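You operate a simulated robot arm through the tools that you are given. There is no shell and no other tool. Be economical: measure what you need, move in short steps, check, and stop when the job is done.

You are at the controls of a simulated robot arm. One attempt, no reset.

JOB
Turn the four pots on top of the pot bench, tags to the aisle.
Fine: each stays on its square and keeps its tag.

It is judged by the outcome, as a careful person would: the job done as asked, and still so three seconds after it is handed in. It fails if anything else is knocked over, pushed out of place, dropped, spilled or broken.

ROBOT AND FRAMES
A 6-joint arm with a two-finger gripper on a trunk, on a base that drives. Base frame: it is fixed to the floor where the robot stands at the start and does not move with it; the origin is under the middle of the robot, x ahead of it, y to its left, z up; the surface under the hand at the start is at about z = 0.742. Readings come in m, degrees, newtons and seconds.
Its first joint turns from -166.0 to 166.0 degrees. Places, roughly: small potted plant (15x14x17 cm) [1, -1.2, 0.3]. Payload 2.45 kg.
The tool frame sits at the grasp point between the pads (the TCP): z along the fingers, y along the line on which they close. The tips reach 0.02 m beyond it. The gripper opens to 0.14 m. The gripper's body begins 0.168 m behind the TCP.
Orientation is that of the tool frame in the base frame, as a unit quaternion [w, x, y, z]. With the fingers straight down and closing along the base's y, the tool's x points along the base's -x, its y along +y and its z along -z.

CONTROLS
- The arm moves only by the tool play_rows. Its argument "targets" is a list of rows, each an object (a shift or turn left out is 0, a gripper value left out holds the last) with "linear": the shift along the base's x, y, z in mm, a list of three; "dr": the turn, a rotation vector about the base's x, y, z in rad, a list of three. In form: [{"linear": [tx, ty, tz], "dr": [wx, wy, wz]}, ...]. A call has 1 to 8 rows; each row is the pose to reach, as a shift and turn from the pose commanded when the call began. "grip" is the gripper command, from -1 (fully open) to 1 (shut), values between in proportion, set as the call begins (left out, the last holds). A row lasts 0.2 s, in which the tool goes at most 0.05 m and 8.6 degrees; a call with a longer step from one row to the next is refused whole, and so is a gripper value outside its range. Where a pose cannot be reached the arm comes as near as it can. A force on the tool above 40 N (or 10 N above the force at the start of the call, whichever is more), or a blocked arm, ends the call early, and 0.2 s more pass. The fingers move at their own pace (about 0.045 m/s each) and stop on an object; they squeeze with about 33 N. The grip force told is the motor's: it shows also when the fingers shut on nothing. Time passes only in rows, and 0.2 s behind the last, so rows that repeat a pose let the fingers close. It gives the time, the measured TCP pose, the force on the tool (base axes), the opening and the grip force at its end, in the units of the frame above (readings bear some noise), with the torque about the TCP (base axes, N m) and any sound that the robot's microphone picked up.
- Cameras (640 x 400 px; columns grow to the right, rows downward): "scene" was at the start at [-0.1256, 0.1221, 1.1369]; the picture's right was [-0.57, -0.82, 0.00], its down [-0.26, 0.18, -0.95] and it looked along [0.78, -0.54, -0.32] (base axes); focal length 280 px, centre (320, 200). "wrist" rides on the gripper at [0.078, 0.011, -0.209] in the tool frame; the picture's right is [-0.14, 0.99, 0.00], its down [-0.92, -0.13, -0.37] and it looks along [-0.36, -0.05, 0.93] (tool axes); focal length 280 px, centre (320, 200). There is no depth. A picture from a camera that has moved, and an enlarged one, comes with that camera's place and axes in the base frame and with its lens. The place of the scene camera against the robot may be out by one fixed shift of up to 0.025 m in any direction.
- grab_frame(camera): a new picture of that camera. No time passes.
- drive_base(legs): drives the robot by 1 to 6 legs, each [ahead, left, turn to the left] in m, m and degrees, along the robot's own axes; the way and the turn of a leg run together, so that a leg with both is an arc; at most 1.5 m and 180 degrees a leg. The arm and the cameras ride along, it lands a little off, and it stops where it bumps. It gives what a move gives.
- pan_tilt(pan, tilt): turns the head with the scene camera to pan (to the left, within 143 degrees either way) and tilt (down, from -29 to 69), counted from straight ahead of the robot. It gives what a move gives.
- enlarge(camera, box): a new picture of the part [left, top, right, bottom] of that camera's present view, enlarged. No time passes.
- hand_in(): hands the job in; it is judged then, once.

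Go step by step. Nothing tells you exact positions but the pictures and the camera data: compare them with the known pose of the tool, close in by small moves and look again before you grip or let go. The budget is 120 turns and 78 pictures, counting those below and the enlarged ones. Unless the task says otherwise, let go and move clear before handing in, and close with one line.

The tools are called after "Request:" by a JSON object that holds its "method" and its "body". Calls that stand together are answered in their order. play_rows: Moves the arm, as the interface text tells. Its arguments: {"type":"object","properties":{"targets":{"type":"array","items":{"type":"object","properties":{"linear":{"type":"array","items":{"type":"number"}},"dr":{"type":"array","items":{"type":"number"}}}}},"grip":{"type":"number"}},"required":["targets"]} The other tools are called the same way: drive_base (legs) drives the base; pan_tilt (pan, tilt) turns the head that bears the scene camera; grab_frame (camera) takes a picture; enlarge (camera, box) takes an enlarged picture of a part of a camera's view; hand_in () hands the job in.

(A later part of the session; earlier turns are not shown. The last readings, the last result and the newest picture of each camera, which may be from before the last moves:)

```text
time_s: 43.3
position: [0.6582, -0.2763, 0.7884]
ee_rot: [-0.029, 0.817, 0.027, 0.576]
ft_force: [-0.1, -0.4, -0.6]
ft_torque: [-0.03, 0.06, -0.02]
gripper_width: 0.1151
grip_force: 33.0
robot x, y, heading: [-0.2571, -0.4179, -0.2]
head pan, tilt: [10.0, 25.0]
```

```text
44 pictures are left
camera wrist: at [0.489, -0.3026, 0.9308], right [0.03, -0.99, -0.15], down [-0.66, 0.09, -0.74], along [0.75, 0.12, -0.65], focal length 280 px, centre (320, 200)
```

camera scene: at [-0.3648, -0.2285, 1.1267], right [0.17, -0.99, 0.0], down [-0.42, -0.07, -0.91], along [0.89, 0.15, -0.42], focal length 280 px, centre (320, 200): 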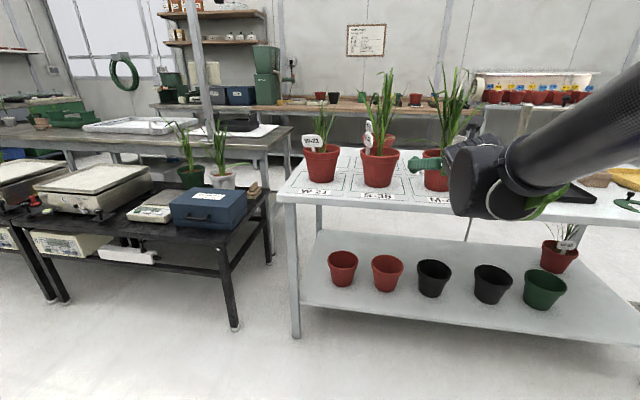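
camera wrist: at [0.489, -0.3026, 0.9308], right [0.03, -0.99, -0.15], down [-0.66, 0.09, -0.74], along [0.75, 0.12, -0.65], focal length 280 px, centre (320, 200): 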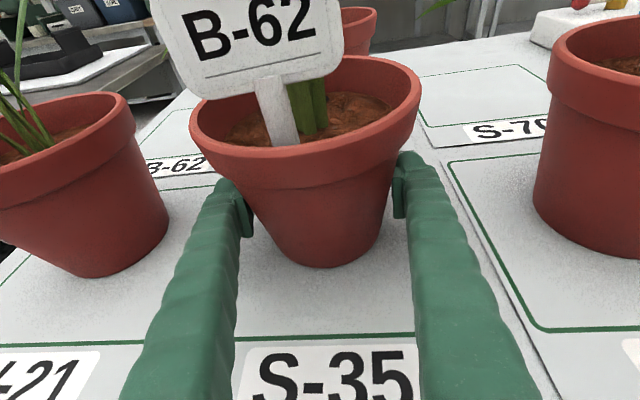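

B-62's tag now faces the aisle within a few degrees. Releasing, backing out, and driving right for the M-47 square (its tag points away, to the right-rear, and needs roughly −115°).

Request:
{"method": "play_rows", "body": {"targets": [{}, {}, {"linear": [-40, -3, 0]}, {"linear": [-80, -6, 0]}, {"linear": [-120, -9, 0]}, {"linear": [-160, -12, 20]}, {"linear": [-190, -14, 55]}, {"linear": [-210, -16, 95]}], "grip": -1}}

Request:
{"method": "drive_base", "body": {"legs": [[0, -0.53, 0]]}}

Request:
{"method": "pan_tilt", "body": {"pan": 30, "tilt": 22}}

Request:
{"method": "grab_frame", "body": {"camera": "scene"}}

Request:
{"method": "grab_frame", "body": {"camera": "wrist"}}

```text
time_s: 45.1
position: [0.4503, -0.2925, 0.8858]
ee_rot: [-0.03, 0.817, 0.028, 0.576]
ft_force: [0.4, -0.5, -0.6]
ft_torque: [-0.03, 0.02, -0.03]
gripper_width: 0.1401
grip_force: 0.1
robot x, y, heading: [-0.2533, -0.4231, -0.4]
head pan, tilt: [10.0, 25.0]
```

```text
time_s: 48.2
position: [0.4439, -0.838, 0.8865]
ee_rot: [-0.025, 0.817, 0.022, 0.575]
ft_force: [0.2, 0.5, -0.1]
ft_torque: [-0.01, 0.03, 0.02]
gripper_width: 0.1401
grip_force: 0.0
robot x, y, heading: [-0.2622, -0.9552, -1.1]
head pan, tilt: [10.0, 25.0]
```

```text
time_s: 49.0
position: [0.4432, -0.8379, 0.8851]
ee_rot: [-0.025, 0.817, 0.022, 0.576]
ft_force: [-0.9, 0.6, 0.6]
ft_torque: [0.04, 0.01, 0.02]
gripper_width: 0.14
grip_force: 0.1
robot x, y, heading: [-0.2614, -0.958, -1.4]
head pan, tilt: [30.0, 22.0]
```

```text
43 pictures are left
camera scene: at [-0.3797, -0.7326, 1.1315], right [0.48, -0.88, 0.0], down [-0.33, -0.18, -0.93], along [0.81, 0.45, -0.37], focal length 280 px, centre (320, 200)
```

scene: 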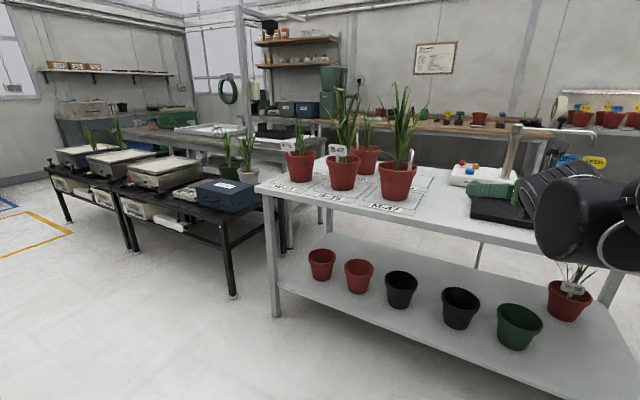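

```text
42 pictures are left
camera wrist: at [0.2734, -0.8624, 1.0286], right [0.02, -0.99, -0.15], down [-0.66, 0.1, -0.74], along [0.75, 0.11, -0.65], focal length 280 px, centre (320, 200)
```

wrist: 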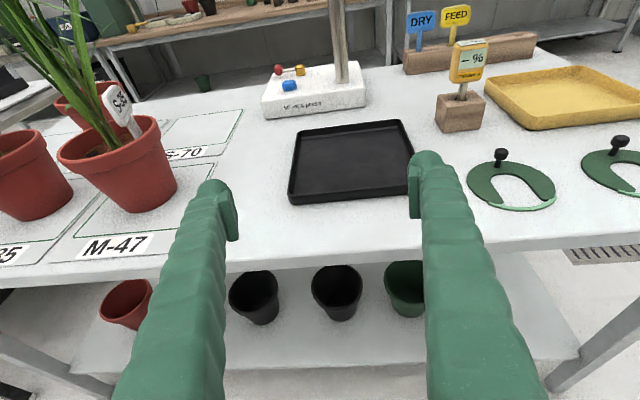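

Now the front of that tag ("S-35") shows from the right side. Zooming for its bearing and on the two turned tags.

Request:
{"method": "enlarge", "body": {"camera": "wrist", "box": [40, 60, 200, 220]}}

Request:
{"method": "enlarge", "body": {"camera": "scene", "box": [265, 110, 425, 220]}}

```text
2.50 times, centred on (120, 140) of wrist
camera zoom: at [0.2734, -0.8624, 1.0286], right [0.02, -0.99, -0.15], down [-0.66, 0.1, -0.74], along [0.75, 0.11, -0.65], focal length 701 px, centre (820, 350)
```

zoom: 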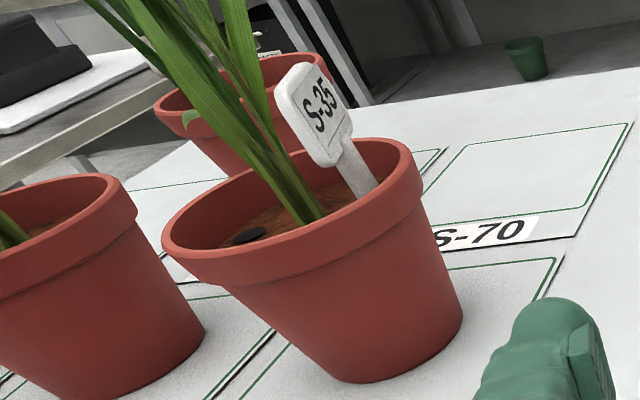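

```text
3.64 times, centred on (345, 165) of scene
camera zoom: at [-0.3797, -0.7326, 1.1315], right [0.48, -0.88, 0.0], down [-0.33, -0.18, -0.93], along [0.81, 0.45, -0.37], focal length 1017 px, centre (229, 327)
```

zoom: 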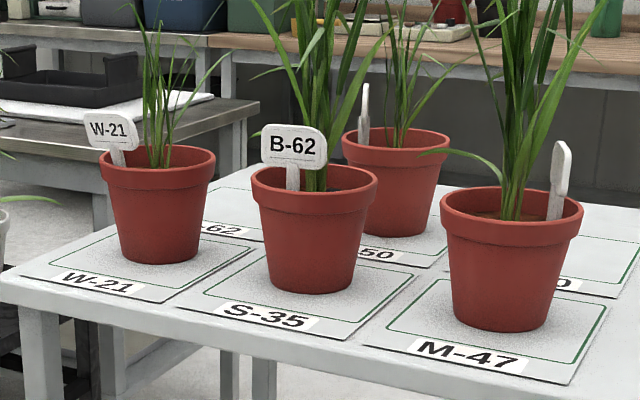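

The "S-35" tag's normal is at ≈285°, so this pot needs about −100° (clockwise), in two grips. Moving in front of it with yaw +24°.

Request:
{"method": "play_rows", "body": {"targets": [{"linear": [0, 45, -10], "dr": [0, 0, 0.02]}, {"linear": [0, 90, -20], "dr": [0, 0, 0.06]}, {"linear": [0, 135, -30], "dr": [0, 0, 0.12]}, {"linear": [0, 180, -40], "dr": [0, 0, 0.18]}, {"linear": [5, 225, -50], "dr": [0, 0, 0.24]}, {"linear": [15, 267, -63], "dr": [0, 0, 0.3]}, {"linear": [42, 277, -80], "dr": [0, 0, 0.349]}, {"linear": [72, 279, -96], "dr": [0, 0, 0.349]}]}}

Request:
{"method": "grab_frame", "body": {"camera": "wrist"}}

```text
time_s: 50.8
position: [0.5174, -0.5605, 0.7857]
ee_rot: [-0.126, 0.8, 0.164, 0.563]
ft_force: [0.4, 0.3, -0.4]
ft_torque: [0.04, 0.03, -0.01]
gripper_width: 0.1399
grip_force: 0.1
robot x, y, heading: [-0.262, -0.9553, -1.0]
head pan, tilt: [30.0, 22.0]
```

```text
39 pictures are left
camera wrist: at [0.3662, -0.642, 0.9285], right [0.36, -0.92, -0.15], down [-0.66, -0.14, -0.74], along [0.66, 0.36, -0.65], focal length 280 px, centre (320, 200)
```

wrist: 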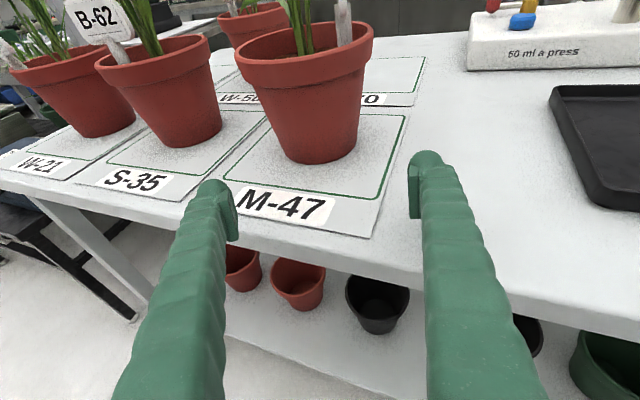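

In line with the pot at (0.653,-0.502). Sliding in, gripping and turning −52°.

Request:
{"method": "play_rows", "body": {"targets": [{"linear": [34, 15, 0]}, {"linear": [68, 29, 0]}, {"linear": [102, 44, 0]}, {"linear": [135, 59, 0]}]}}

Request:
{"method": "play_rows", "body": {"targets": [{}, {}, {}, {}], "grip": 1}}

Request:
{"method": "play_rows", "body": {"targets": [{"dr": [0, 0, -0.13]}, {"dr": [0, 0, -0.26]}, {"dr": [0, 0, -0.39]}, {"dr": [0, 0, -0.52]}, {"dr": [0, 0, -0.65]}, {"dr": [0, 0, -0.78]}, {"dr": [0, 0, -0.908]}, {"dr": [0, 0, -0.908]}]}}

Request:
{"method": "grab_frame", "body": {"camera": "wrist"}}

```text
time_s: 51.8
position: [0.6504, -0.5006, 0.7877]
ee_rot: [-0.123, 0.801, 0.162, 0.562]
ft_force: [0.4, 0.6, 0.5]
ft_torque: [0.0, 0.01, 0.01]
gripper_width: 0.14
grip_force: 0.0
robot x, y, heading: [-0.2627, -0.9555, -1.4]
head pan, tilt: [30.0, 22.0]
```

```text
time_s: 52.8
position: [0.6491, -0.4995, 0.7873]
ee_rot: [-0.125, 0.801, 0.163, 0.563]
ft_force: [-0.1, 2.1, 0.3]
ft_torque: [-0.1, -0.23, 0.06]
gripper_width: 0.11
grip_force: 32.9
robot x, y, heading: [-0.2651, -0.957, -1.0]
head pan, tilt: [30.0, 22.0]
```

```text
time_s: 54.6
position: [0.6501, -0.4989, 0.7884]
ee_rot: [0.135, 0.791, -0.205, 0.561]
ft_force: [0.9, -0.1, -10.2]
ft_torque: [0.07, 0.16, -0.01]
gripper_width: 0.1092
grip_force: 33.3
robot x, y, heading: [-0.2595, -0.9563, -1.3]
head pan, tilt: [30.0, 22.0]
```

```text
38 pictures are left
camera wrist: at [0.4934, -0.4298, 0.931], right [-0.51, -0.85, -0.15], down [-0.51, 0.43, -0.74], along [0.69, -0.3, -0.65], focal length 280 px, centre (320, 200)
```

wrist: 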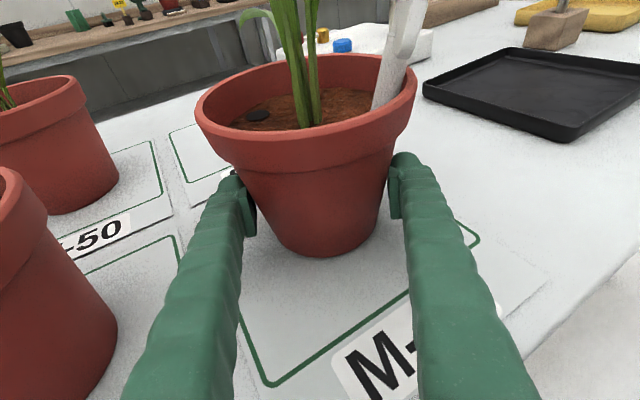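

Turned; the tool now bears ~10 N, so the pot is lightly lifted. I'll lower 3 mm before letting go and backing out.

Request:
{"method": "play_rows", "body": {"targets": [{"linear": [0, 0, -2]}, {"linear": [0, 0, -3]}]}}

Request:
{"method": "play_rows", "body": {"targets": [{}, {}, {"linear": [-35, 18, 0]}, {"linear": [-70, 37, 0]}, {"linear": [-105, 55, 0]}, {"linear": [-135, 71, 0]}], "grip": -1}}

Request:
{"method": "grab_frame", "body": {"camera": "wrist"}}

```text
time_s: 55.2
position: [0.6503, -0.499, 0.7843]
ee_rot: [0.134, 0.791, -0.204, 0.561]
ft_force: [2.0, 2.9, 3.7]
ft_torque: [-0.46, -0.18, 0.09]
gripper_width: 0.1095
grip_force: 33.3
robot x, y, heading: [-0.2655, -0.9599, -1.2]
head pan, tilt: [30.0, 22.0]
```

```text
time_s: 56.6
position: [0.5166, -0.4308, 0.7842]
ee_rot: [0.135, 0.791, -0.205, 0.561]
ft_force: [0.2, -0.4, 0.0]
ft_torque: [0.01, -0.02, 0.03]
gripper_width: 0.1401
grip_force: 0.0
robot x, y, heading: [-0.2604, -0.957, -1.5]
head pan, tilt: [30.0, 22.0]
```

```text
37 pictures are left
camera wrist: at [0.3584, -0.3613, 0.9285], right [-0.51, -0.85, -0.15], down [-0.51, 0.43, -0.74], along [0.69, -0.3, -0.65], focal length 280 px, centre (320, 200)
```

wrist: 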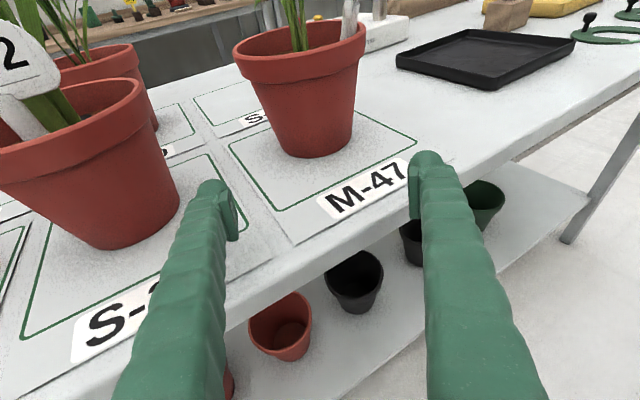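

Pot upright and centred; 53° to go after this grip's 52°. Swinging back to yaw +21° for the second grip.

Request:
{"method": "play_rows", "body": {"targets": [{"linear": [-4, -18, 1], "dr": [0, 0, 0.122]}, {"linear": [-8, -36, 2], "dr": [0, 0, 0.245]}, {"linear": [-10, -54, 3], "dr": [0, 0, 0.367]}, {"linear": [-10, -72, 4], "dr": [0, 0, 0.489]}, {"linear": [-8, -90, 4], "dr": [0, 0, 0.612]}, {"linear": [-4, -108, 4], "dr": [0, 0, 0.734]}, {"linear": [0, -124, 4], "dr": [0, 0, 0.856]}]}}

Request:
{"method": "grab_frame", "body": {"camera": "wrist"}}

```text
time_s: 58.2
position: [0.517, -0.5516, 0.7903]
ee_rot: [-0.111, 0.804, 0.142, 0.567]
ft_force: [0.0, -0.1, 0.3]
ft_torque: [-0.03, -0.01, 0.0]
gripper_width: 0.1403
grip_force: 0.0
robot x, y, heading: [-0.2649, -0.9561, -1.4]
head pan, tilt: [30.0, 22.0]
```

```text
36 pictures are left
camera wrist: at [0.3611, -0.6256, 0.9338], right [0.31, -0.94, -0.15], down [-0.66, -0.1, -0.74], along [0.68, 0.33, -0.65], focal length 280 px, centre (320, 200)
```

wrist: 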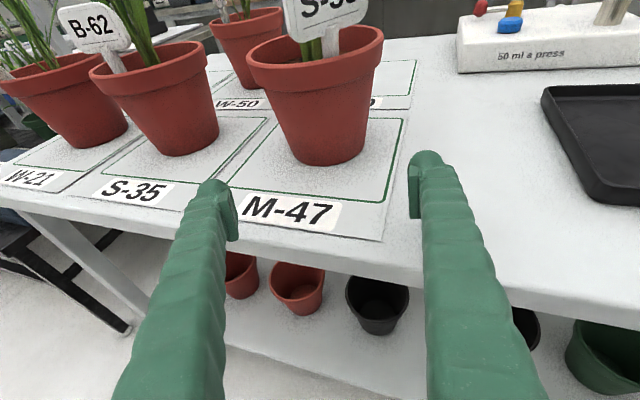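

The pot sits ~1 cm to the right of the line; correcting, sliding in, gripping and turning the last −48°.

Request:
{"method": "play_rows", "body": {"targets": [{"linear": [34, 5, 0]}, {"linear": [68, 18, 0]}, {"linear": [102, 31, 0]}, {"linear": [138, 45, 0]}]}}

Request:
{"method": "play_rows", "body": {"targets": [{}, {}, {}, {}], "grip": 1}}

Request:
{"method": "play_rows", "body": {"targets": [{"dr": [0, 0, -0.12]}, {"dr": [0, 0, -0.24]}, {"linear": [0, 2, 0], "dr": [0, 0, -0.36]}, {"linear": [0, 3, 0], "dr": [0, 0, -0.48]}, {"linear": [0, 4, 0], "dr": [0, 0, -0.6]}, {"linear": [0, 5, 0], "dr": [0, 0, -0.72]}, {"linear": [0, 6, 0], "dr": [0, 0, -0.838]}, {"linear": [0, 6, 0], "dr": [0, 0, -0.838]}]}}

Request:
{"method": "grab_frame", "body": {"camera": "wrist"}}

Request:
{"method": "enlarge", "body": {"camera": "scene", "box": [265, 110, 425, 220]}}

```text
time_s: 59.2
position: [0.6544, -0.5085, 0.7926]
ee_rot: [-0.111, 0.805, 0.143, 0.566]
ft_force: [-0.8, -0.4, -0.3]
ft_torque: [0.02, -0.03, 0.03]
gripper_width: 0.14
grip_force: 0.1
robot x, y, heading: [-0.2633, -0.9571, -1.2]
head pan, tilt: [30.0, 22.0]
```

```text
time_s: 60.2
position: [0.6549, -0.5091, 0.7914]
ee_rot: [-0.11, 0.805, 0.142, 0.566]
ft_force: [0.3, -1.7, -1.6]
ft_torque: [0.14, -0.09, -0.11]
gripper_width: 0.1119
grip_force: 32.8
robot x, y, heading: [-0.2595, -0.9612, -1.0]
head pan, tilt: [30.0, 22.0]
```

```text
time_s: 62.0
position: [0.6558, -0.5019, 0.7907]
ee_rot: [0.129, 0.793, -0.198, 0.562]
ft_force: [4.7, 4.6, 10.4]
ft_torque: [0.01, -0.15, 0.04]
gripper_width: 0.1093
grip_force: 33.0
robot x, y, heading: [-0.2626, -0.9552, -1.2]
head pan, tilt: [30.0, 22.0]
```

```text
35 pictures are left
camera wrist: at [0.495, -0.4349, 0.9332], right [-0.49, -0.86, -0.15], down [-0.52, 0.43, -0.74], along [0.7, -0.29, -0.65], focal length 280 px, centre (320, 200)
```

wrist: 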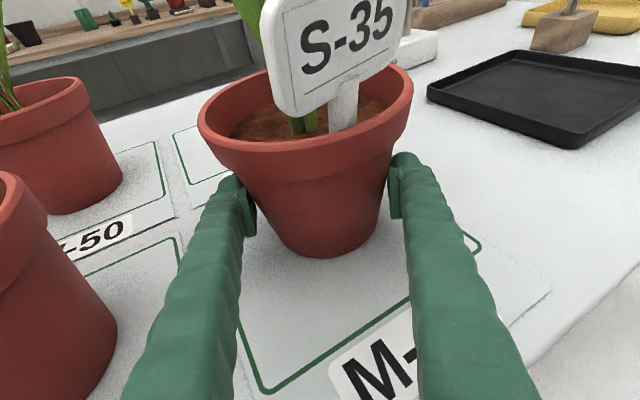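

```text
3.64 times, centred on (345, 165) of scene
camera zoom: at [-0.3799, -0.7324, 1.1315], right [0.48, -0.88, 0.0], down [-0.33, -0.18, -0.93], along [0.81, 0.45, -0.37], focal length 1017 px, centre (229, 327)
```

zoom: 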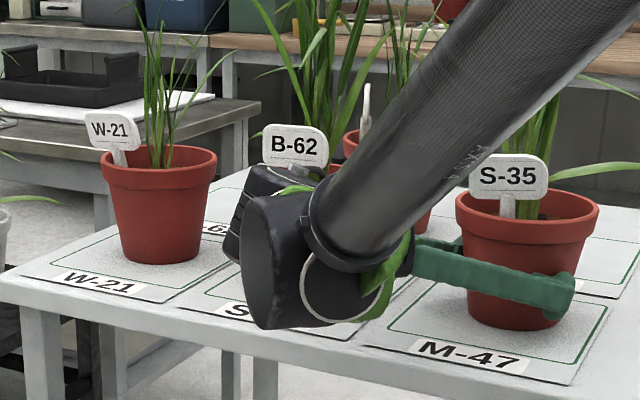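

The S-35 tag faces the aisle, perhaps ~8° past; turning back 5°, then releasing and backing out to judge all three tags.

Request:
{"method": "play_rows", "body": {"targets": [{"dr": [0, 0, 0.045]}, {"dr": [0, 0, 0.09]}, {"dr": [0, 0, 0.09]}]}}

Request:
{"method": "play_rows", "body": {"targets": [{}, {}, {"linear": [-36, 17, 0]}, {"linear": [-72, 34, 0]}, {"linear": [-108, 50, 0]}, {"linear": [-144, 50, 10]}, {"linear": [-185, 40, 30]}, {"linear": [-200, 0, 40]}], "grip": -1}}

Request:
{"method": "play_rows", "body": {"targets": [{"linear": [0, -45, 10], "dr": [0, 0, 0.1]}, {"linear": [0, -90, 20], "dr": [0, 0, 0.2]}, {"linear": [0, -135, 30], "dr": [0, 0, 0.3]}, {"linear": [0, -180, 40], "dr": [0, 0, 0.4]}, {"linear": [0, -225, 50], "dr": [0, 0, 0.4]}]}}

Request:
{"method": "enlarge", "body": {"camera": "scene", "box": [275, 125, 355, 175]}}

Request:
{"method": "enlarge", "body": {"camera": "scene", "box": [345, 140, 425, 190]}}

```text
time_s: 62.8
position: [0.6532, -0.5024, 0.7899]
ee_rot: [0.104, 0.801, -0.16, 0.567]
ft_force: [-4.3, 0.6, 3.1]
ft_torque: [-0.54, 0.07, -0.23]
gripper_width: 0.109
grip_force: 33.9
robot x, y, heading: [-0.2628, -0.9598, -1.4]
head pan, tilt: [30.0, 22.0]
```

```text
time_s: 64.6
position: [0.4535, -0.4993, 0.8349]
ee_rot: [0.105, 0.801, -0.162, 0.567]
ft_force: [-0.6, 0.1, 0.1]
ft_torque: [0.01, 0.0, -0.04]
gripper_width: 0.1403
grip_force: 0.1
robot x, y, heading: [-0.2622, -0.9558, -1.1]
head pan, tilt: [30.0, 22.0]
```

```text
time_s: 65.8
position: [0.456, -0.7268, 0.8798]
ee_rot: [-0.011, 0.817, 0.001, 0.577]
ft_force: [0.6, -0.3, -0.4]
ft_torque: [0.0, 0.07, 0.04]
gripper_width: 0.1398
grip_force: 0.0
robot x, y, heading: [-0.2597, -0.9583, -1.1]
head pan, tilt: [30.0, 22.0]
```

```text
8.00 times, centred on (315, 150) of scene
camera zoom: at [-0.3797, -0.7324, 1.1315], right [0.48, -0.88, 0.0], down [-0.33, -0.18, -0.93], along [0.81, 0.45, -0.37], focal length 2238 px, centre (360, 600)
```

zoom: 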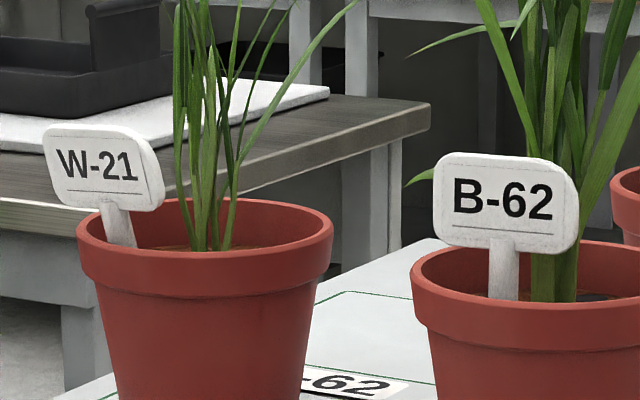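

```text
8.00 times, centred on (385, 165) of scene
camera zoom: at [-0.3797, -0.7324, 1.1315], right [0.48, -0.88, 0.0], down [-0.33, -0.18, -0.93], along [0.81, 0.45, -0.37], focal length 2238 px, centre (-200, 480)
```

zoom: 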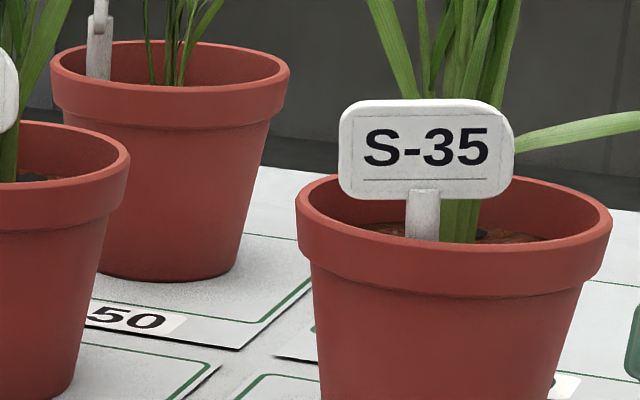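

All three turned tags face the aisle. Now W-50's pot behind (tag M-47): I'll reach it from the left end over the empty B-62 square. Driving left along the aisle.

Request:
{"method": "drive_base", "body": {"legs": [[0, 1.2, 1.1]]}}

Request:
{"method": "pan_tilt", "body": {"pan": -15, "tilt": 22}}

Request:
{"method": "grab_frame", "body": {"camera": "scene"}}

Request:
{"method": "grab_frame", "body": {"camera": "wrist"}}

```text
time_s: 71.9
position: [0.4704, 0.4876, 0.8808]
ee_rot: [-0.015, 0.817, 0.006, 0.576]
ft_force: [-0.1, 0.1, 0.0]
ft_torque: [-0.03, -0.01, 0.0]
gripper_width: 0.1397
grip_force: 0.0
robot x, y, heading: [-0.2449, 0.2492, -0.7]
head pan, tilt: [30.0, 22.0]
```

```text
time_s: 73.0
position: [0.4698, 0.4888, 0.8796]
ee_rot: [-0.014, 0.817, 0.006, 0.577]
ft_force: [1.4, 0.3, -0.5]
ft_torque: [-0.02, 0.0, -0.02]
gripper_width: 0.1399
grip_force: 0.0
robot x, y, heading: [-0.2451, 0.251, -0.5]
head pan, tilt: [-15.0, 22.0]
```

```text
31 pictures are left
camera scene: at [-0.3561, 0.4017, 1.1315], right [-0.27, -0.96, 0.0], down [-0.36, 0.1, -0.93], along [0.89, -0.25, -0.37], focal length 280 px, centre (320, 200)
```

scene: 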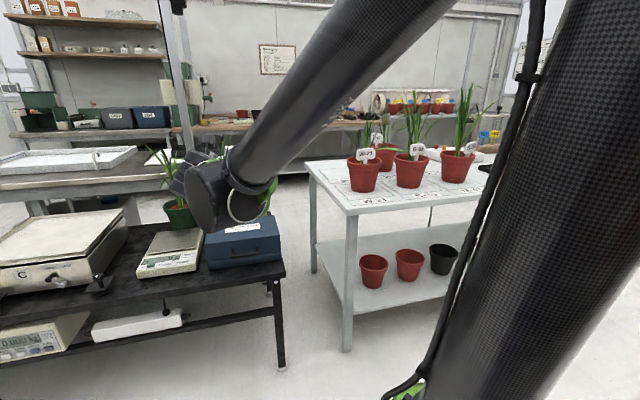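

```text
30 pictures are left
camera wrist: at [0.2996, 0.4702, 1.0238], right [-0.02, -0.99, -0.15], down [-0.66, 0.12, -0.74], along [0.75, 0.08, -0.65], focal length 280 px, centre (320, 200)
```

wrist: 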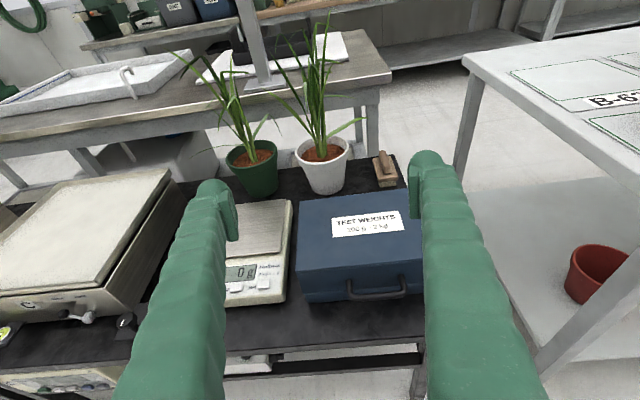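

Path to the left end is clear: the black table's items are low and away from where the arm will pass. Raising the arm and turning it to point right, above the gap.

Request:
{"method": "play_rows", "body": {"targets": [{"linear": [0, -20, 30], "dr": [0, 0, -0.13]}, {"linear": [5, -55, 55], "dr": [0, 0, -0.26]}, {"linear": [15, -90, 75], "dr": [0, 0, -0.39]}, {"linear": [30, -125, 90], "dr": [0, 0, -0.52]}, {"linear": [45, -160, 100], "dr": [0, 0, -0.65]}, {"linear": [65, -200, 100], "dr": [0, 0, -0.78]}, {"linear": [85, -240, 100], "dr": [0, 0, -0.91]}, {"linear": [105, -280, 100], "dr": [0, 0, -1.04]}]}}

Request:
{"method": "play_rows", "body": {"targets": [{"linear": [10, -20, 0], "dr": [0, 0, -0.13]}, {"linear": [20, -40, 0], "dr": [0, 0, -0.26]}, {"linear": [30, -55, 0], "dr": [0, 0, -0.39]}, {"linear": [30, -65, 0], "dr": [0, 0, -0.52]}]}}

Request:
{"method": "drive_base", "body": {"legs": [[0.26, 0, 0]]}}

Request:
{"method": "grab_frame", "body": {"camera": "wrist"}}

Request:
{"method": "grab_frame", "body": {"camera": "scene"}}

```text
time_s: 74.8
position: [0.5756, 0.2082, 0.9832]
ee_rot: [0.274, 0.712, -0.401, 0.507]
ft_force: [0.3, -0.4, 0.5]
ft_torque: [0.02, -0.03, 0.05]
gripper_width: 0.14
grip_force: 0.0
robot x, y, heading: [-0.2447, 0.2475, -0.5]
head pan, tilt: [-15.0, 22.0]
```

```text
time_s: 75.8
position: [0.6035, 0.1447, 0.9819]
ee_rot: [0.396, 0.585, -0.571, 0.419]
ft_force: [0.1, 0.0, -0.5]
ft_torque: [0.03, -0.02, 0.07]
gripper_width: 0.1399
grip_force: 0.1
robot x, y, heading: [-0.2457, 0.2541, -0.6]
head pan, tilt: [-15.0, 22.0]
```

```text
time_s: 77.7
position: [0.8615, 0.1469, 0.9828]
ee_rot: [0.394, 0.587, -0.568, 0.421]
ft_force: [0.5, 0.5, 0.4]
ft_torque: [-0.01, -0.02, 0.02]
gripper_width: 0.14
grip_force: 0.0
robot x, y, heading: [0.0155, 0.245, -0.1]
head pan, tilt: [-15.0, 22.0]
```

```text
29 pictures are left
camera wrist: at [0.8415, 0.3159, 1.1261], right [-0.99, 0.0, -0.15], down [0.11, 0.66, -0.74], along [0.09, -0.75, -0.65], focal length 280 px, centre (320, 200)
```

wrist: 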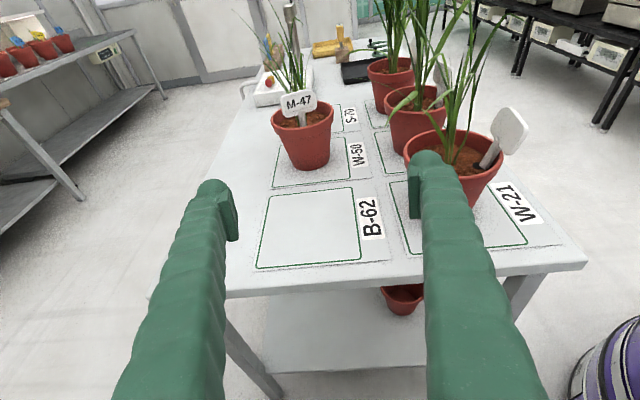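

```text
28 pictures are left
camera scene: at [-0.0982, 0.3997, 1.1316], right [-0.26, -0.96, 0.0], down [-0.36, 0.1, -0.93], along [0.89, -0.24, -0.37], focal length 280 px, centre (320, 200)
```

scene: 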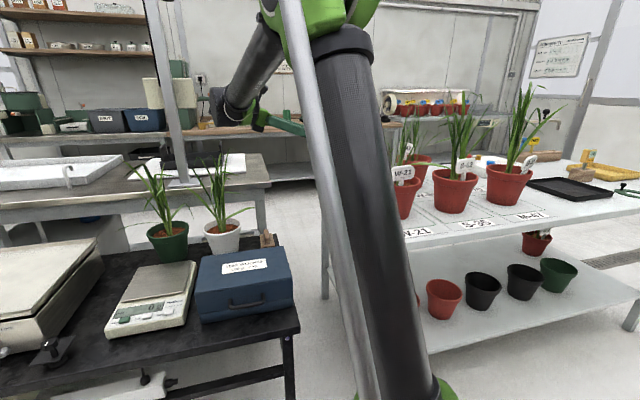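

W-50's pot stands at about (0.92,-0.29), wide open from this side. I'll edge the base forward 8 cm for reach, then lower the open fingers over the empty B-62 square.

Request:
{"method": "drive_base", "body": {"legs": [[0.08, 0, 0]]}}

Request:
{"method": "play_rows", "body": {"targets": [{"linear": [3, -36, -24], "dr": [0, 0, -0.046]}, {"linear": [6, -72, -48], "dr": [0, 0, -0.092]}, {"linear": [9, -108, -72], "dr": [0, 0, -0.138]}, {"linear": [12, -144, -96], "dr": [0, 0, -0.184]}, {"linear": [15, -180, -120], "dr": [0, 0, -0.23]}, {"linear": [18, -216, -144], "dr": [0, 0, -0.276]}, {"linear": [21, -252, -168], "dr": [0, 0, -0.322]}, {"linear": [24, -286, -192], "dr": [0, 0, -0.367]}]}}

Request:
{"method": "grab_frame", "body": {"camera": "wrist"}}

```text
time_s: 78.7
position: [0.9437, 0.1494, 0.9829]
ee_rot: [0.393, 0.587, -0.568, 0.422]
ft_force: [0.0, 0.1, 0.2]
ft_torque: [-0.01, -0.05, -0.02]
gripper_width: 0.1402
grip_force: 0.1
robot x, y, heading: [0.0901, 0.2476, -0.2]
head pan, tilt: [-15.0, 22.0]
```

```text
time_s: 80.5
position: [0.9667, -0.1369, 0.7932]
ee_rot: [-0.462, -0.475, 0.665, -0.343]
ft_force: [-0.4, 0.4, 0.8]
ft_torque: [0.0, -0.02, 0.03]
gripper_width: 0.1399
grip_force: 0.0
robot x, y, heading: [0.0954, 0.2495, 0.0]
head pan, tilt: [-15.0, 22.0]
```

```text
27 pictures are left
camera wrist: at [1.0073, 0.028, 0.9359], right [-0.92, 0.35, -0.15], down [0.34, 0.58, -0.74], along [-0.18, -0.73, -0.65], focal length 280 px, centre (320, 200)
```

wrist: 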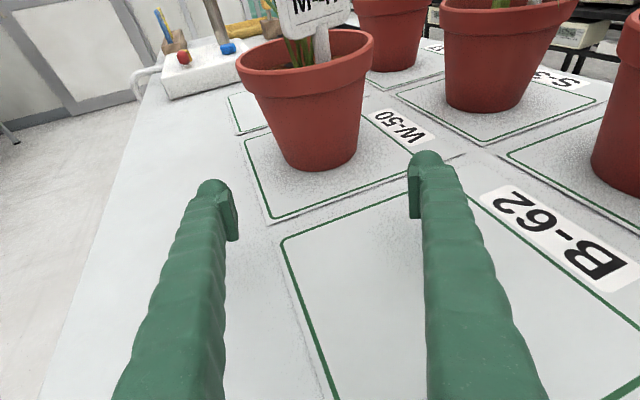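

In line; sliding in and gripping.

Request:
{"method": "play_rows", "body": {"targets": [{"linear": [-11, -35, -2]}, {"linear": [-22, -70, -4]}, {"linear": [-33, -105, -4]}, {"linear": [-45, -139, -4]}]}}

Request:
{"method": "play_rows", "body": {"targets": [{}, {}, {}, {}], "grip": 1}}

Request:
{"method": "grab_frame", "body": {"camera": "wrist"}}

```text
time_s: 81.5
position: [0.925, -0.2745, 0.7893]
ee_rot: [-0.464, -0.475, 0.665, -0.343]
ft_force: [1.0, -0.3, 0.8]
ft_torque: [-0.03, 0.0, -0.01]
gripper_width: 0.1397
grip_force: 0.1
robot x, y, heading: [0.0965, 0.2468, -0.1]
head pan, tilt: [-15.0, 22.0]
```

```text
time_s: 82.5
position: [0.9235, -0.2757, 0.7882]
ee_rot: [-0.464, -0.474, 0.665, -0.343]
ft_force: [-3.3, 0.9, 0.8]
ft_torque: [-0.17, 0.08, -0.06]
gripper_width: 0.1174
grip_force: 32.6
robot x, y, heading: [0.0928, 0.2445, 0.0]
head pan, tilt: [-15.0, 22.0]
```

```text
26 pictures are left
camera wrist: at [0.9639, -0.1102, 0.9318], right [-0.92, 0.36, -0.15], down [0.34, 0.58, -0.74], along [-0.18, -0.73, -0.65], focal length 280 px, centre (320, 200)
```

wrist: 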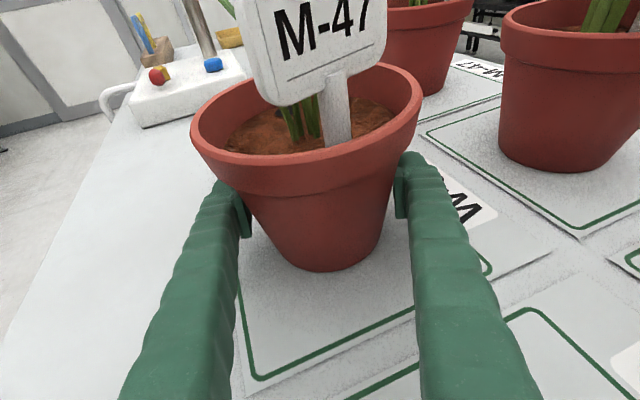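

Tag M-47's normal is ≈106°, so it needs about +78°. First +38°.

Request:
{"method": "play_rows", "body": {"targets": [{"dr": [0, 0, 0.11]}, {"dr": [0, 0, 0.22]}, {"dr": [0, 0, 0.33]}, {"dr": [0, 0, 0.44]}, {"dr": [0, 0, 0.55]}, {"dr": [0, 0, 0.663]}, {"dr": [0, 0, 0.663]}]}}

Request:
{"method": "grab_frame", "body": {"camera": "wrist"}}

```text
time_s: 84.1
position: [0.9236, -0.2749, 0.7869]
ee_rot: [0.326, 0.665, -0.474, 0.476]
ft_force: [-1.0, 2.1, -0.4]
ft_torque: [0.08, -0.24, 0.11]
gripper_width: 0.1154
grip_force: 33.1
robot x, y, heading: [0.0957, 0.2467, -0.3]
head pan, tilt: [-15.0, 22.0]
```

```text
25 pictures are left
camera wrist: at [0.8529, -0.1191, 0.9301], right [-0.95, -0.29, -0.15], down [-0.09, 0.66, -0.74], along [0.31, -0.69, -0.65], focal length 280 px, centre (320, 200)
```

wrist: 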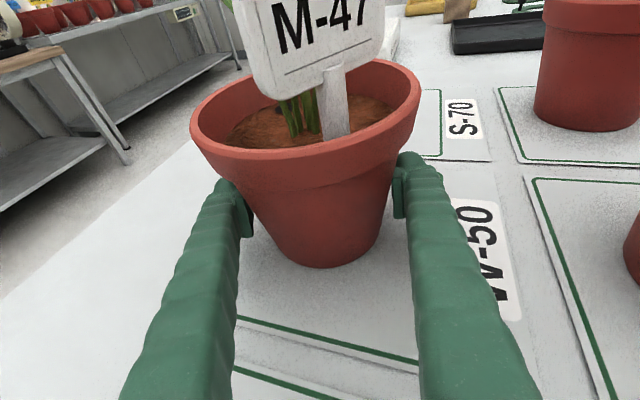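

Releasing, backing out, and swinging to yaw −110° for the final grip.

Request:
{"method": "play_rows", "body": {"targets": [{}, {}, {"linear": [-12, 34, 0]}, {"linear": [-25, 68, 0]}, {"linear": [-37, 102, 0]}, {"linear": [-50, 136, 0]}], "grip": -1}}

Request:
{"method": "play_rows", "body": {"targets": [{"linear": [16, 5, 0], "dr": [0, 0, -0.117]}, {"linear": [33, 9, 1], "dr": [0, 0, -0.234]}, {"linear": [50, 11, 2], "dr": [0, 0, -0.35]}, {"linear": [67, 10, 2], "dr": [0, 0, -0.467]}, {"linear": [84, 8, 2], "dr": [0, 0, -0.584]}, {"linear": [101, 5, 2], "dr": [0, 0, -0.7]}]}}

Request:
{"method": "grab_frame", "body": {"camera": "wrist"}}

```text
time_s: 85.5
position: [0.8765, -0.1387, 0.7889]
ee_rot: [0.327, 0.665, -0.475, 0.475]
ft_force: [0.2, -0.6, 0.3]
ft_torque: [-0.02, 0.01, 0.01]
gripper_width: 0.14
grip_force: 0.2
robot x, y, heading: [0.0884, 0.2452, -0.2]
head pan, tilt: [-15.0, 22.0]
```

```text
time_s: 86.9
position: [0.9752, -0.137, 0.7896]
ee_rot: [-0.47, -0.461, 0.675, -0.333]
ft_force: [0.1, -0.1, -0.2]
ft_torque: [0.02, -0.03, 0.02]
gripper_width: 0.14
grip_force: 0.1
robot x, y, heading: [0.0955, 0.2502, -0.0]
head pan, tilt: [-15.0, 22.0]
```

```text
24 pictures are left
camera wrist: at [1.0221, 0.0276, 0.9328], right [-0.91, 0.39, -0.15], down [0.36, 0.56, -0.74], along [-0.21, -0.73, -0.65], focal length 280 px, centre (320, 200)
```

wrist: 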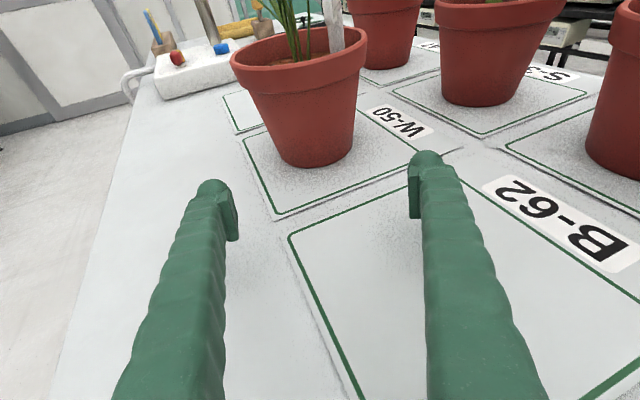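

In line. Sliding in, gripping and turning the last 40°.

Request:
{"method": "play_rows", "body": {"targets": [{"linear": [-12, -35, 0]}, {"linear": [-24, -70, 0]}, {"linear": [-36, -105, 0]}, {"linear": [-50, -139, 0]}]}}

Request:
{"method": "play_rows", "body": {"targets": [{}, {}, {}, {}], "grip": 1}}

Request:
{"method": "play_rows", "body": {"targets": [{"dr": [0, 0, 0.117]}, {"dr": [0, 0, 0.234]}, {"dr": [0, 0, 0.35]}, {"dr": [0, 0, 0.467]}, {"dr": [0, 0, 0.584]}, {"dr": [0, 0, 0.7]}, {"dr": [0, 0, 0.7]}]}}

Request:
{"method": "grab_frame", "body": {"camera": "wrist"}}

Request:
{"method": "pan_tilt", "body": {"pan": -33, "tilt": 22}}

Request:
{"method": "grab_frame", "body": {"camera": "scene"}}

```text
time_s: 87.9
position: [0.9241, -0.2711, 0.7884]
ee_rot: [-0.47, -0.462, 0.673, -0.335]
ft_force: [-0.6, 1.3, -0.1]
ft_torque: [-0.04, -0.04, 0.03]
gripper_width: 0.1398
grip_force: 0.1
robot x, y, heading: [0.0962, 0.2486, 0.0]
head pan, tilt: [-15.0, 22.0]
```

```text
time_s: 88.9
position: [0.9243, -0.2719, 0.7867]
ee_rot: [-0.47, -0.462, 0.674, -0.334]
ft_force: [2.3, 0.3, 0.1]
ft_torque: [-0.04, 0.24, 0.03]
gripper_width: 0.1136
grip_force: 33.2
robot x, y, heading: [0.0928, 0.2467, 0.0]
head pan, tilt: [-15.0, 22.0]
```

```text
time_s: 90.5
position: [0.9246, -0.2738, 0.7877]
ee_rot: [0.326, 0.665, -0.475, 0.475]
ft_force: [-0.4, -0.6, 0.3]
ft_torque: [0.13, 0.02, -0.03]
gripper_width: 0.1128
grip_force: 32.6
robot x, y, heading: [0.0935, 0.2452, 0.3]
head pan, tilt: [-15.0, 22.0]
```

```text
23 pictures are left
camera wrist: at [0.8534, -0.1171, 0.9319], right [-0.95, -0.29, -0.15], down [-0.09, 0.66, -0.74], along [0.31, -0.69, -0.65], focal length 280 px, centre (320, 200)
```

wrist: 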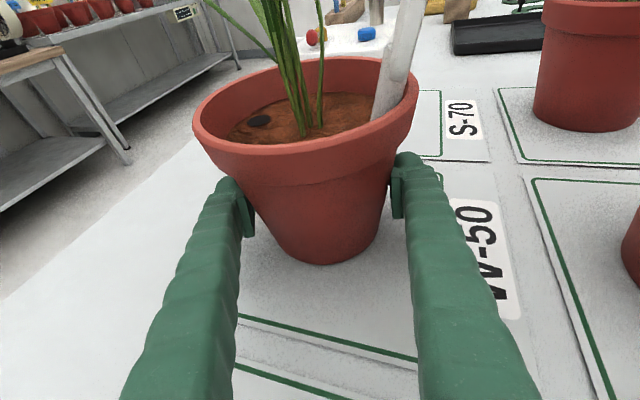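

```text
time_s: 91.3
position: [0.9237, -0.2731, 0.7877]
ee_rot: [0.327, 0.665, -0.474, 0.476]
ft_force: [-0.1, -0.6, 0.2]
ft_torque: [0.1, 0.05, -0.03]
gripper_width: 0.113
grip_force: 32.7
robot x, y, heading: [0.0923, 0.2511, -0.0]
head pan, tilt: [-33.0, 22.0]
```

```text
22 pictures are left
camera scene: at [-0.0299, 0.3723, 1.1316], right [-0.54, -0.84, 0.0], down [-0.31, 0.2, -0.93], along [0.78, -0.5, -0.38], focal length 280 px, centre (320, 200)
```

scene: 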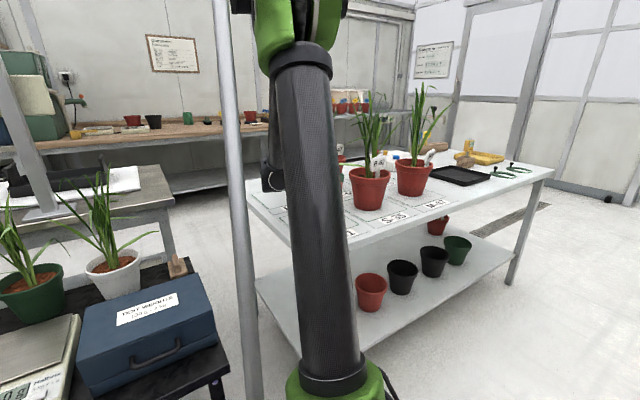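

M-47's tag now points to the aisle. Releasing, backing out over the B-62 square, and raising clear.

Request:
{"method": "play_rows", "body": {"targets": [{}, {}, {"linear": [-12, 34, 0]}, {"linear": [-25, 68, 0]}, {"linear": [-37, 102, 0]}, {"linear": [-40, 138, 15]}, {"linear": [-40, 170, 45]}, {"linear": [-40, 205, 75]}], "grip": -1}}

Request:
{"method": "play_rows", "body": {"targets": [{"linear": [0, 35, 30]}, {"linear": [0, 70, 60]}, {"linear": [0, 105, 90]}, {"linear": [0, 140, 110]}, {"linear": [0, 170, 120]}]}}

Request:
{"method": "drive_base", "body": {"legs": [[-0.35, 0, 0]]}}

Request:
{"method": "drive_base", "body": {"legs": [[0, -0.5, 0]]}}

Request:
{"method": "pan_tilt", "body": {"pan": 0, "tilt": 22}}

Request:
{"method": "grab_frame", "body": {"camera": "scene"}}

```text
time_s: 93.2
position: [0.8869, -0.0698, 0.8664]
ee_rot: [0.326, 0.665, -0.475, 0.475]
ft_force: [-0.1, -0.3, 0.6]
ft_torque: [0.01, 0.02, 0.01]
gripper_width: 0.1398
grip_force: 0.1
robot x, y, heading: [0.0941, 0.2486, 0.2]
head pan, tilt: [-33.0, 22.0]
```

```text
time_s: 94.3
position: [0.8846, 0.1041, 0.9837]
ee_rot: [0.326, 0.665, -0.475, 0.475]
ft_force: [-0.3, -0.2, 0.2]
ft_torque: [-0.04, -0.01, 0.02]
gripper_width: 0.1401
grip_force: 0.1
robot x, y, heading: [0.0942, 0.2497, 0.0]
head pan, tilt: [-33.0, 22.0]
```

```text
time_s: 96.6
position: [0.5303, 0.0982, 0.9844]
ee_rot: [0.329, 0.662, -0.478, 0.474]
ft_force: [0.6, 0.7, -0.7]
ft_torque: [-0.01, 0.02, 0.0]
gripper_width: 0.14
grip_force: 0.1
robot x, y, heading: [-0.2563, 0.2503, -0.5]
head pan, tilt: [-33.0, 22.0]
```

```text
time_s: 99.6
position: [0.5244, -0.4076, 0.9842]
ee_rot: [0.33, 0.662, -0.479, 0.473]
ft_force: [0.1, 0.2, 0.0]
ft_torque: [0.0, 0.04, 0.01]
gripper_width: 0.14
grip_force: 0.1
robot x, y, heading: [-0.2649, -0.2501, -0.3]
head pan, tilt: [-33.0, 22.0]
```

```text
time_s: 100.5
position: [0.5233, -0.4073, 0.9847]
ee_rot: [0.329, 0.662, -0.479, 0.473]
ft_force: [0.4, 0.2, 0.1]
ft_torque: [-0.03, -0.02, -0.02]
gripper_width: 0.1401
grip_force: 0.2
robot x, y, heading: [-0.2633, -0.2531, -1.0]
head pan, tilt: [0.0, 22.0]
```

```text
21 pictures are left
camera scene: at [-0.3703, -0.0762, 1.1315], right [-0.02, -1.0, 0.0], down [-0.37, 0.01, -0.93], along [0.93, -0.01, -0.37], focal length 280 px, centre (320, 200)
```

scene: 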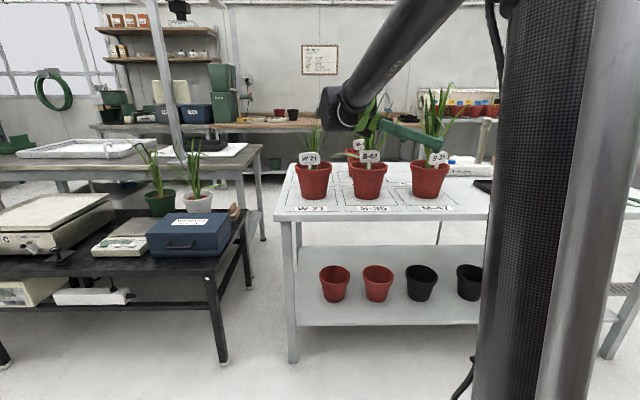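

All four tags show from the aisle. Zooming in to check bearings and that nothing shifted.

Request:
{"method": "enlarge", "body": {"camera": "scene", "box": [280, 135, 380, 220]}}

Request:
{"method": "enlarge", "body": {"camera": "scene", "box": [370, 135, 470, 220]}}

```text
4.71 times, centred on (330, 178) of scene
camera zoom: at [-0.3703, -0.0762, 1.1315], right [-0.02, -1.0, 0.0], down [-0.37, 0.01, -0.93], along [0.93, -0.01, -0.37], focal length 1317 px, centre (273, 306)
```

zoom: 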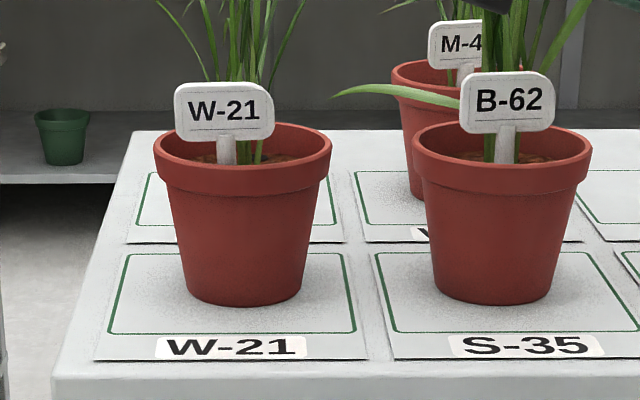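

```text
4.71 times, centred on (420, 178) of scene
camera zoom: at [-0.3703, -0.0762, 1.1315], right [-0.02, -1.0, 0.0], down [-0.37, 0.01, -0.93], along [0.93, -0.01, -0.37], focal length 1317 px, centre (-151, 306)
```

zoom: 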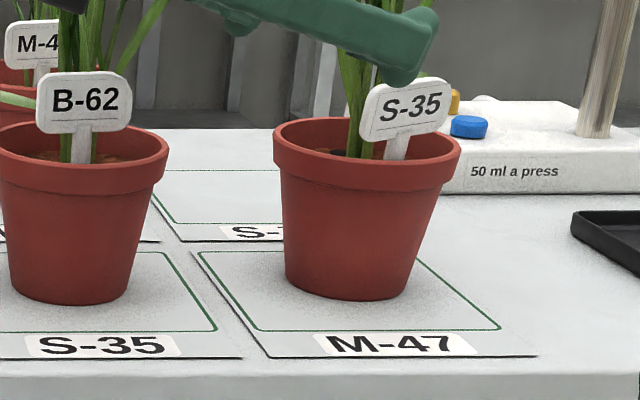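

W-21 and B-62 are square to the aisle; S-35's tag looks a bit canted, with my finger hanging near it. I'll lift the arm away and look again.

Request:
{"method": "play_rows", "body": {"targets": [{"linear": [-20, 0, 40]}, {"linear": [-50, 10, 75]}, {"linear": [-85, 20, 100]}, {"linear": [-120, 40, 110]}]}}

Request:
{"method": "drive_base", "body": {"legs": [[-0.1, -0.2, 0]]}}

Request:
{"method": "grab_frame", "body": {"camera": "scene"}}

Request:
{"method": "enlarge", "body": {"camera": "scene", "box": [250, 120, 410, 220]}}

```text
time_s: 101.5
position: [0.4048, -0.3644, 1.0963]
ee_rot: [0.33, 0.661, -0.48, 0.472]
ft_force: [0.3, -0.6, 0.0]
ft_torque: [-0.01, 0.0, -0.01]
gripper_width: 0.1401
grip_force: 0.1
robot x, y, heading: [-0.2613, -0.2555, -0.7]
head pan, tilt: [0.0, 22.0]
```

```text
time_s: 103.2
position: [0.3038, -0.5507, 1.0955]
ee_rot: [0.329, 0.662, -0.479, 0.473]
ft_force: [0.6, 0.6, -0.4]
ft_torque: [0.02, -0.01, 0.04]
gripper_width: 0.1401
grip_force: 0.0
robot x, y, heading: [-0.3659, -0.4393, -0.8]
head pan, tilt: [0.0, 22.0]
```

```text
18 pictures are left
camera scene: at [-0.4725, -0.2637, 1.1315], right [-0.01, -1.0, 0.0], down [-0.37, 0.0, -0.93], along [0.93, -0.01, -0.37], focal length 280 px, centre (320, 200)
```

scene: 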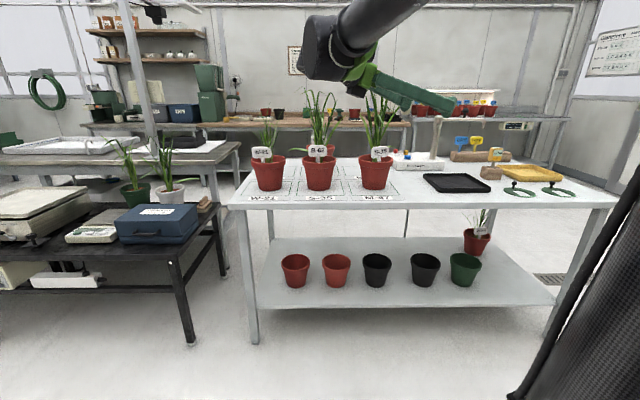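

```text
4.00 times, centred on (330, 170) of scene
camera zoom: at [-0.4725, -0.2637, 1.1315], right [-0.01, -1.0, 0.0], down [-0.37, 0.0, -0.93], along [0.93, -0.01, -0.37], focal length 1119 px, centre (280, 320)
```

zoom: 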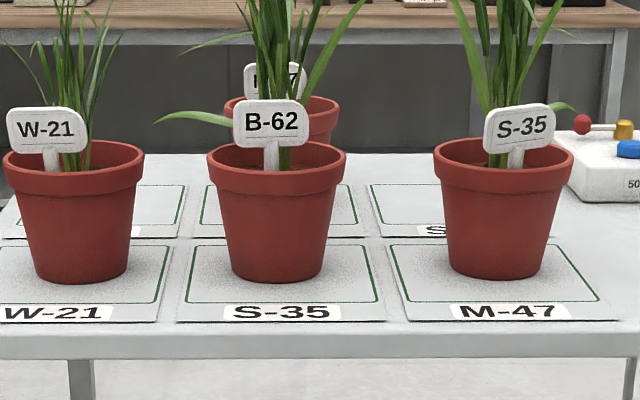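

All pots stand in their squares. Closer look at the S-35 and M-47 tags.

Request:
{"method": "enlarge", "body": {"camera": "scene", "box": [300, 135, 400, 195]}}

Request:
{"method": "enlarge", "body": {"camera": "scene", "box": [240, 135, 340, 195]}}

```text
6.40 times, centred on (350, 165) of scene
camera zoom: at [-0.4725, -0.2637, 1.1315], right [-0.01, -1.0, 0.0], down [-0.37, 0.0, -0.93], along [0.93, -0.01, -0.37], focal length 1791 px, centre (128, 424)
```

zoom: 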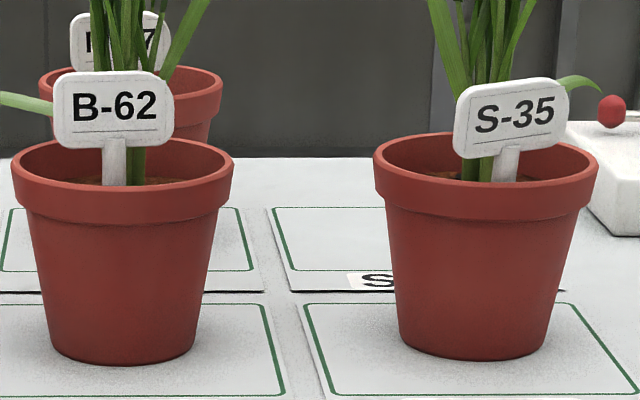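

```text
6.40 times, centred on (290, 165) of scene
camera zoom: at [-0.4725, -0.2637, 1.1315], right [-0.01, -1.0, 0.0], down [-0.37, 0.0, -0.93], along [0.93, -0.01, -0.37], focal length 1791 px, centre (512, 424)
```

zoom: 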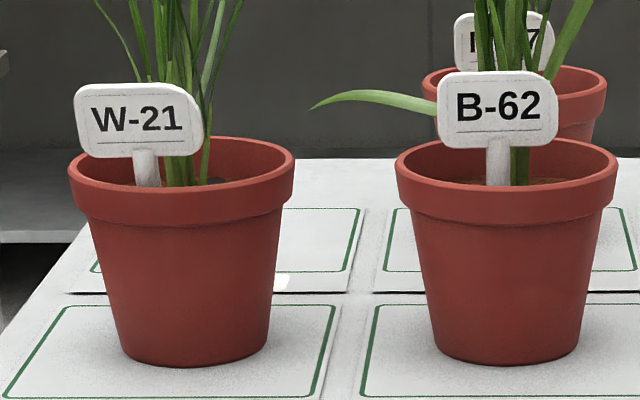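

The S-35 tag is about 12–17° past straight; I'll give that pot a small correcting turn of +12°. Bringing the arm down in front of it.

Request:
{"method": "play_rows", "body": {"targets": [{"linear": [12, 14, -32], "dr": [0, 0, 0.105]}, {"linear": [25, 28, -65], "dr": [0, 0, 0.21]}, {"linear": [37, 42, -97], "dr": [0, 0, 0.314]}, {"linear": [50, 56, -130], "dr": [0, 0, 0.419]}, {"linear": [62, 70, -162], "dr": [0, 0, 0.524]}, {"linear": [75, 84, -195], "dr": [0, 0, 0.629]}, {"linear": [87, 98, -228], "dr": [0, 0, 0.733]}, {"linear": [100, 111, -260], "dr": [0, 0, 0.838]}]}}

Request:
{"method": "play_rows", "body": {"targets": [{"linear": [38, 0, -15]}, {"linear": [76, 0, -30]}, {"linear": [114, 0, -46]}]}}

Request:
{"method": "grab_frame", "body": {"camera": "wrist"}}

```text
time_s: 105.0
position: [0.4021, -0.4386, 0.8339]
ee_rot: [0.107, 0.8, -0.167, 0.566]
ft_force: [0.2, -0.7, -0.3]
ft_torque: [0.01, -0.04, -0.01]
gripper_width: 0.1398
grip_force: 0.1
robot x, y, heading: [-0.3673, -0.4415, -0.6]
head pan, tilt: [0.0, 22.0]
```

```text
time_s: 105.8
position: [0.5149, -0.4409, 0.7873]
ee_rot: [0.11, 0.799, -0.168, 0.567]
ft_force: [-0.1, -1.0, 1.2]
ft_torque: [0.03, -0.02, 0.03]
gripper_width: 0.1399
grip_force: 0.1
robot x, y, heading: [-0.3636, -0.4395, -0.9]
head pan, tilt: [0.0, 22.0]
```

```text
14 pictures are left
camera wrist: at [0.3523, -0.3859, 0.9312], right [-0.43, -0.89, -0.15], down [-0.55, 0.39, -0.74], along [0.72, -0.24, -0.65], focal length 280 px, centre (320, 200)
```

wrist: 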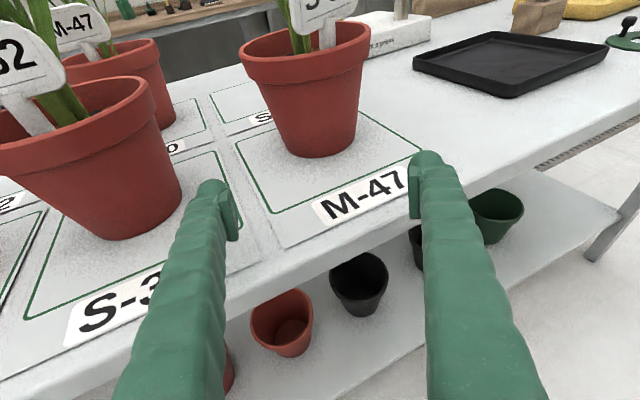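

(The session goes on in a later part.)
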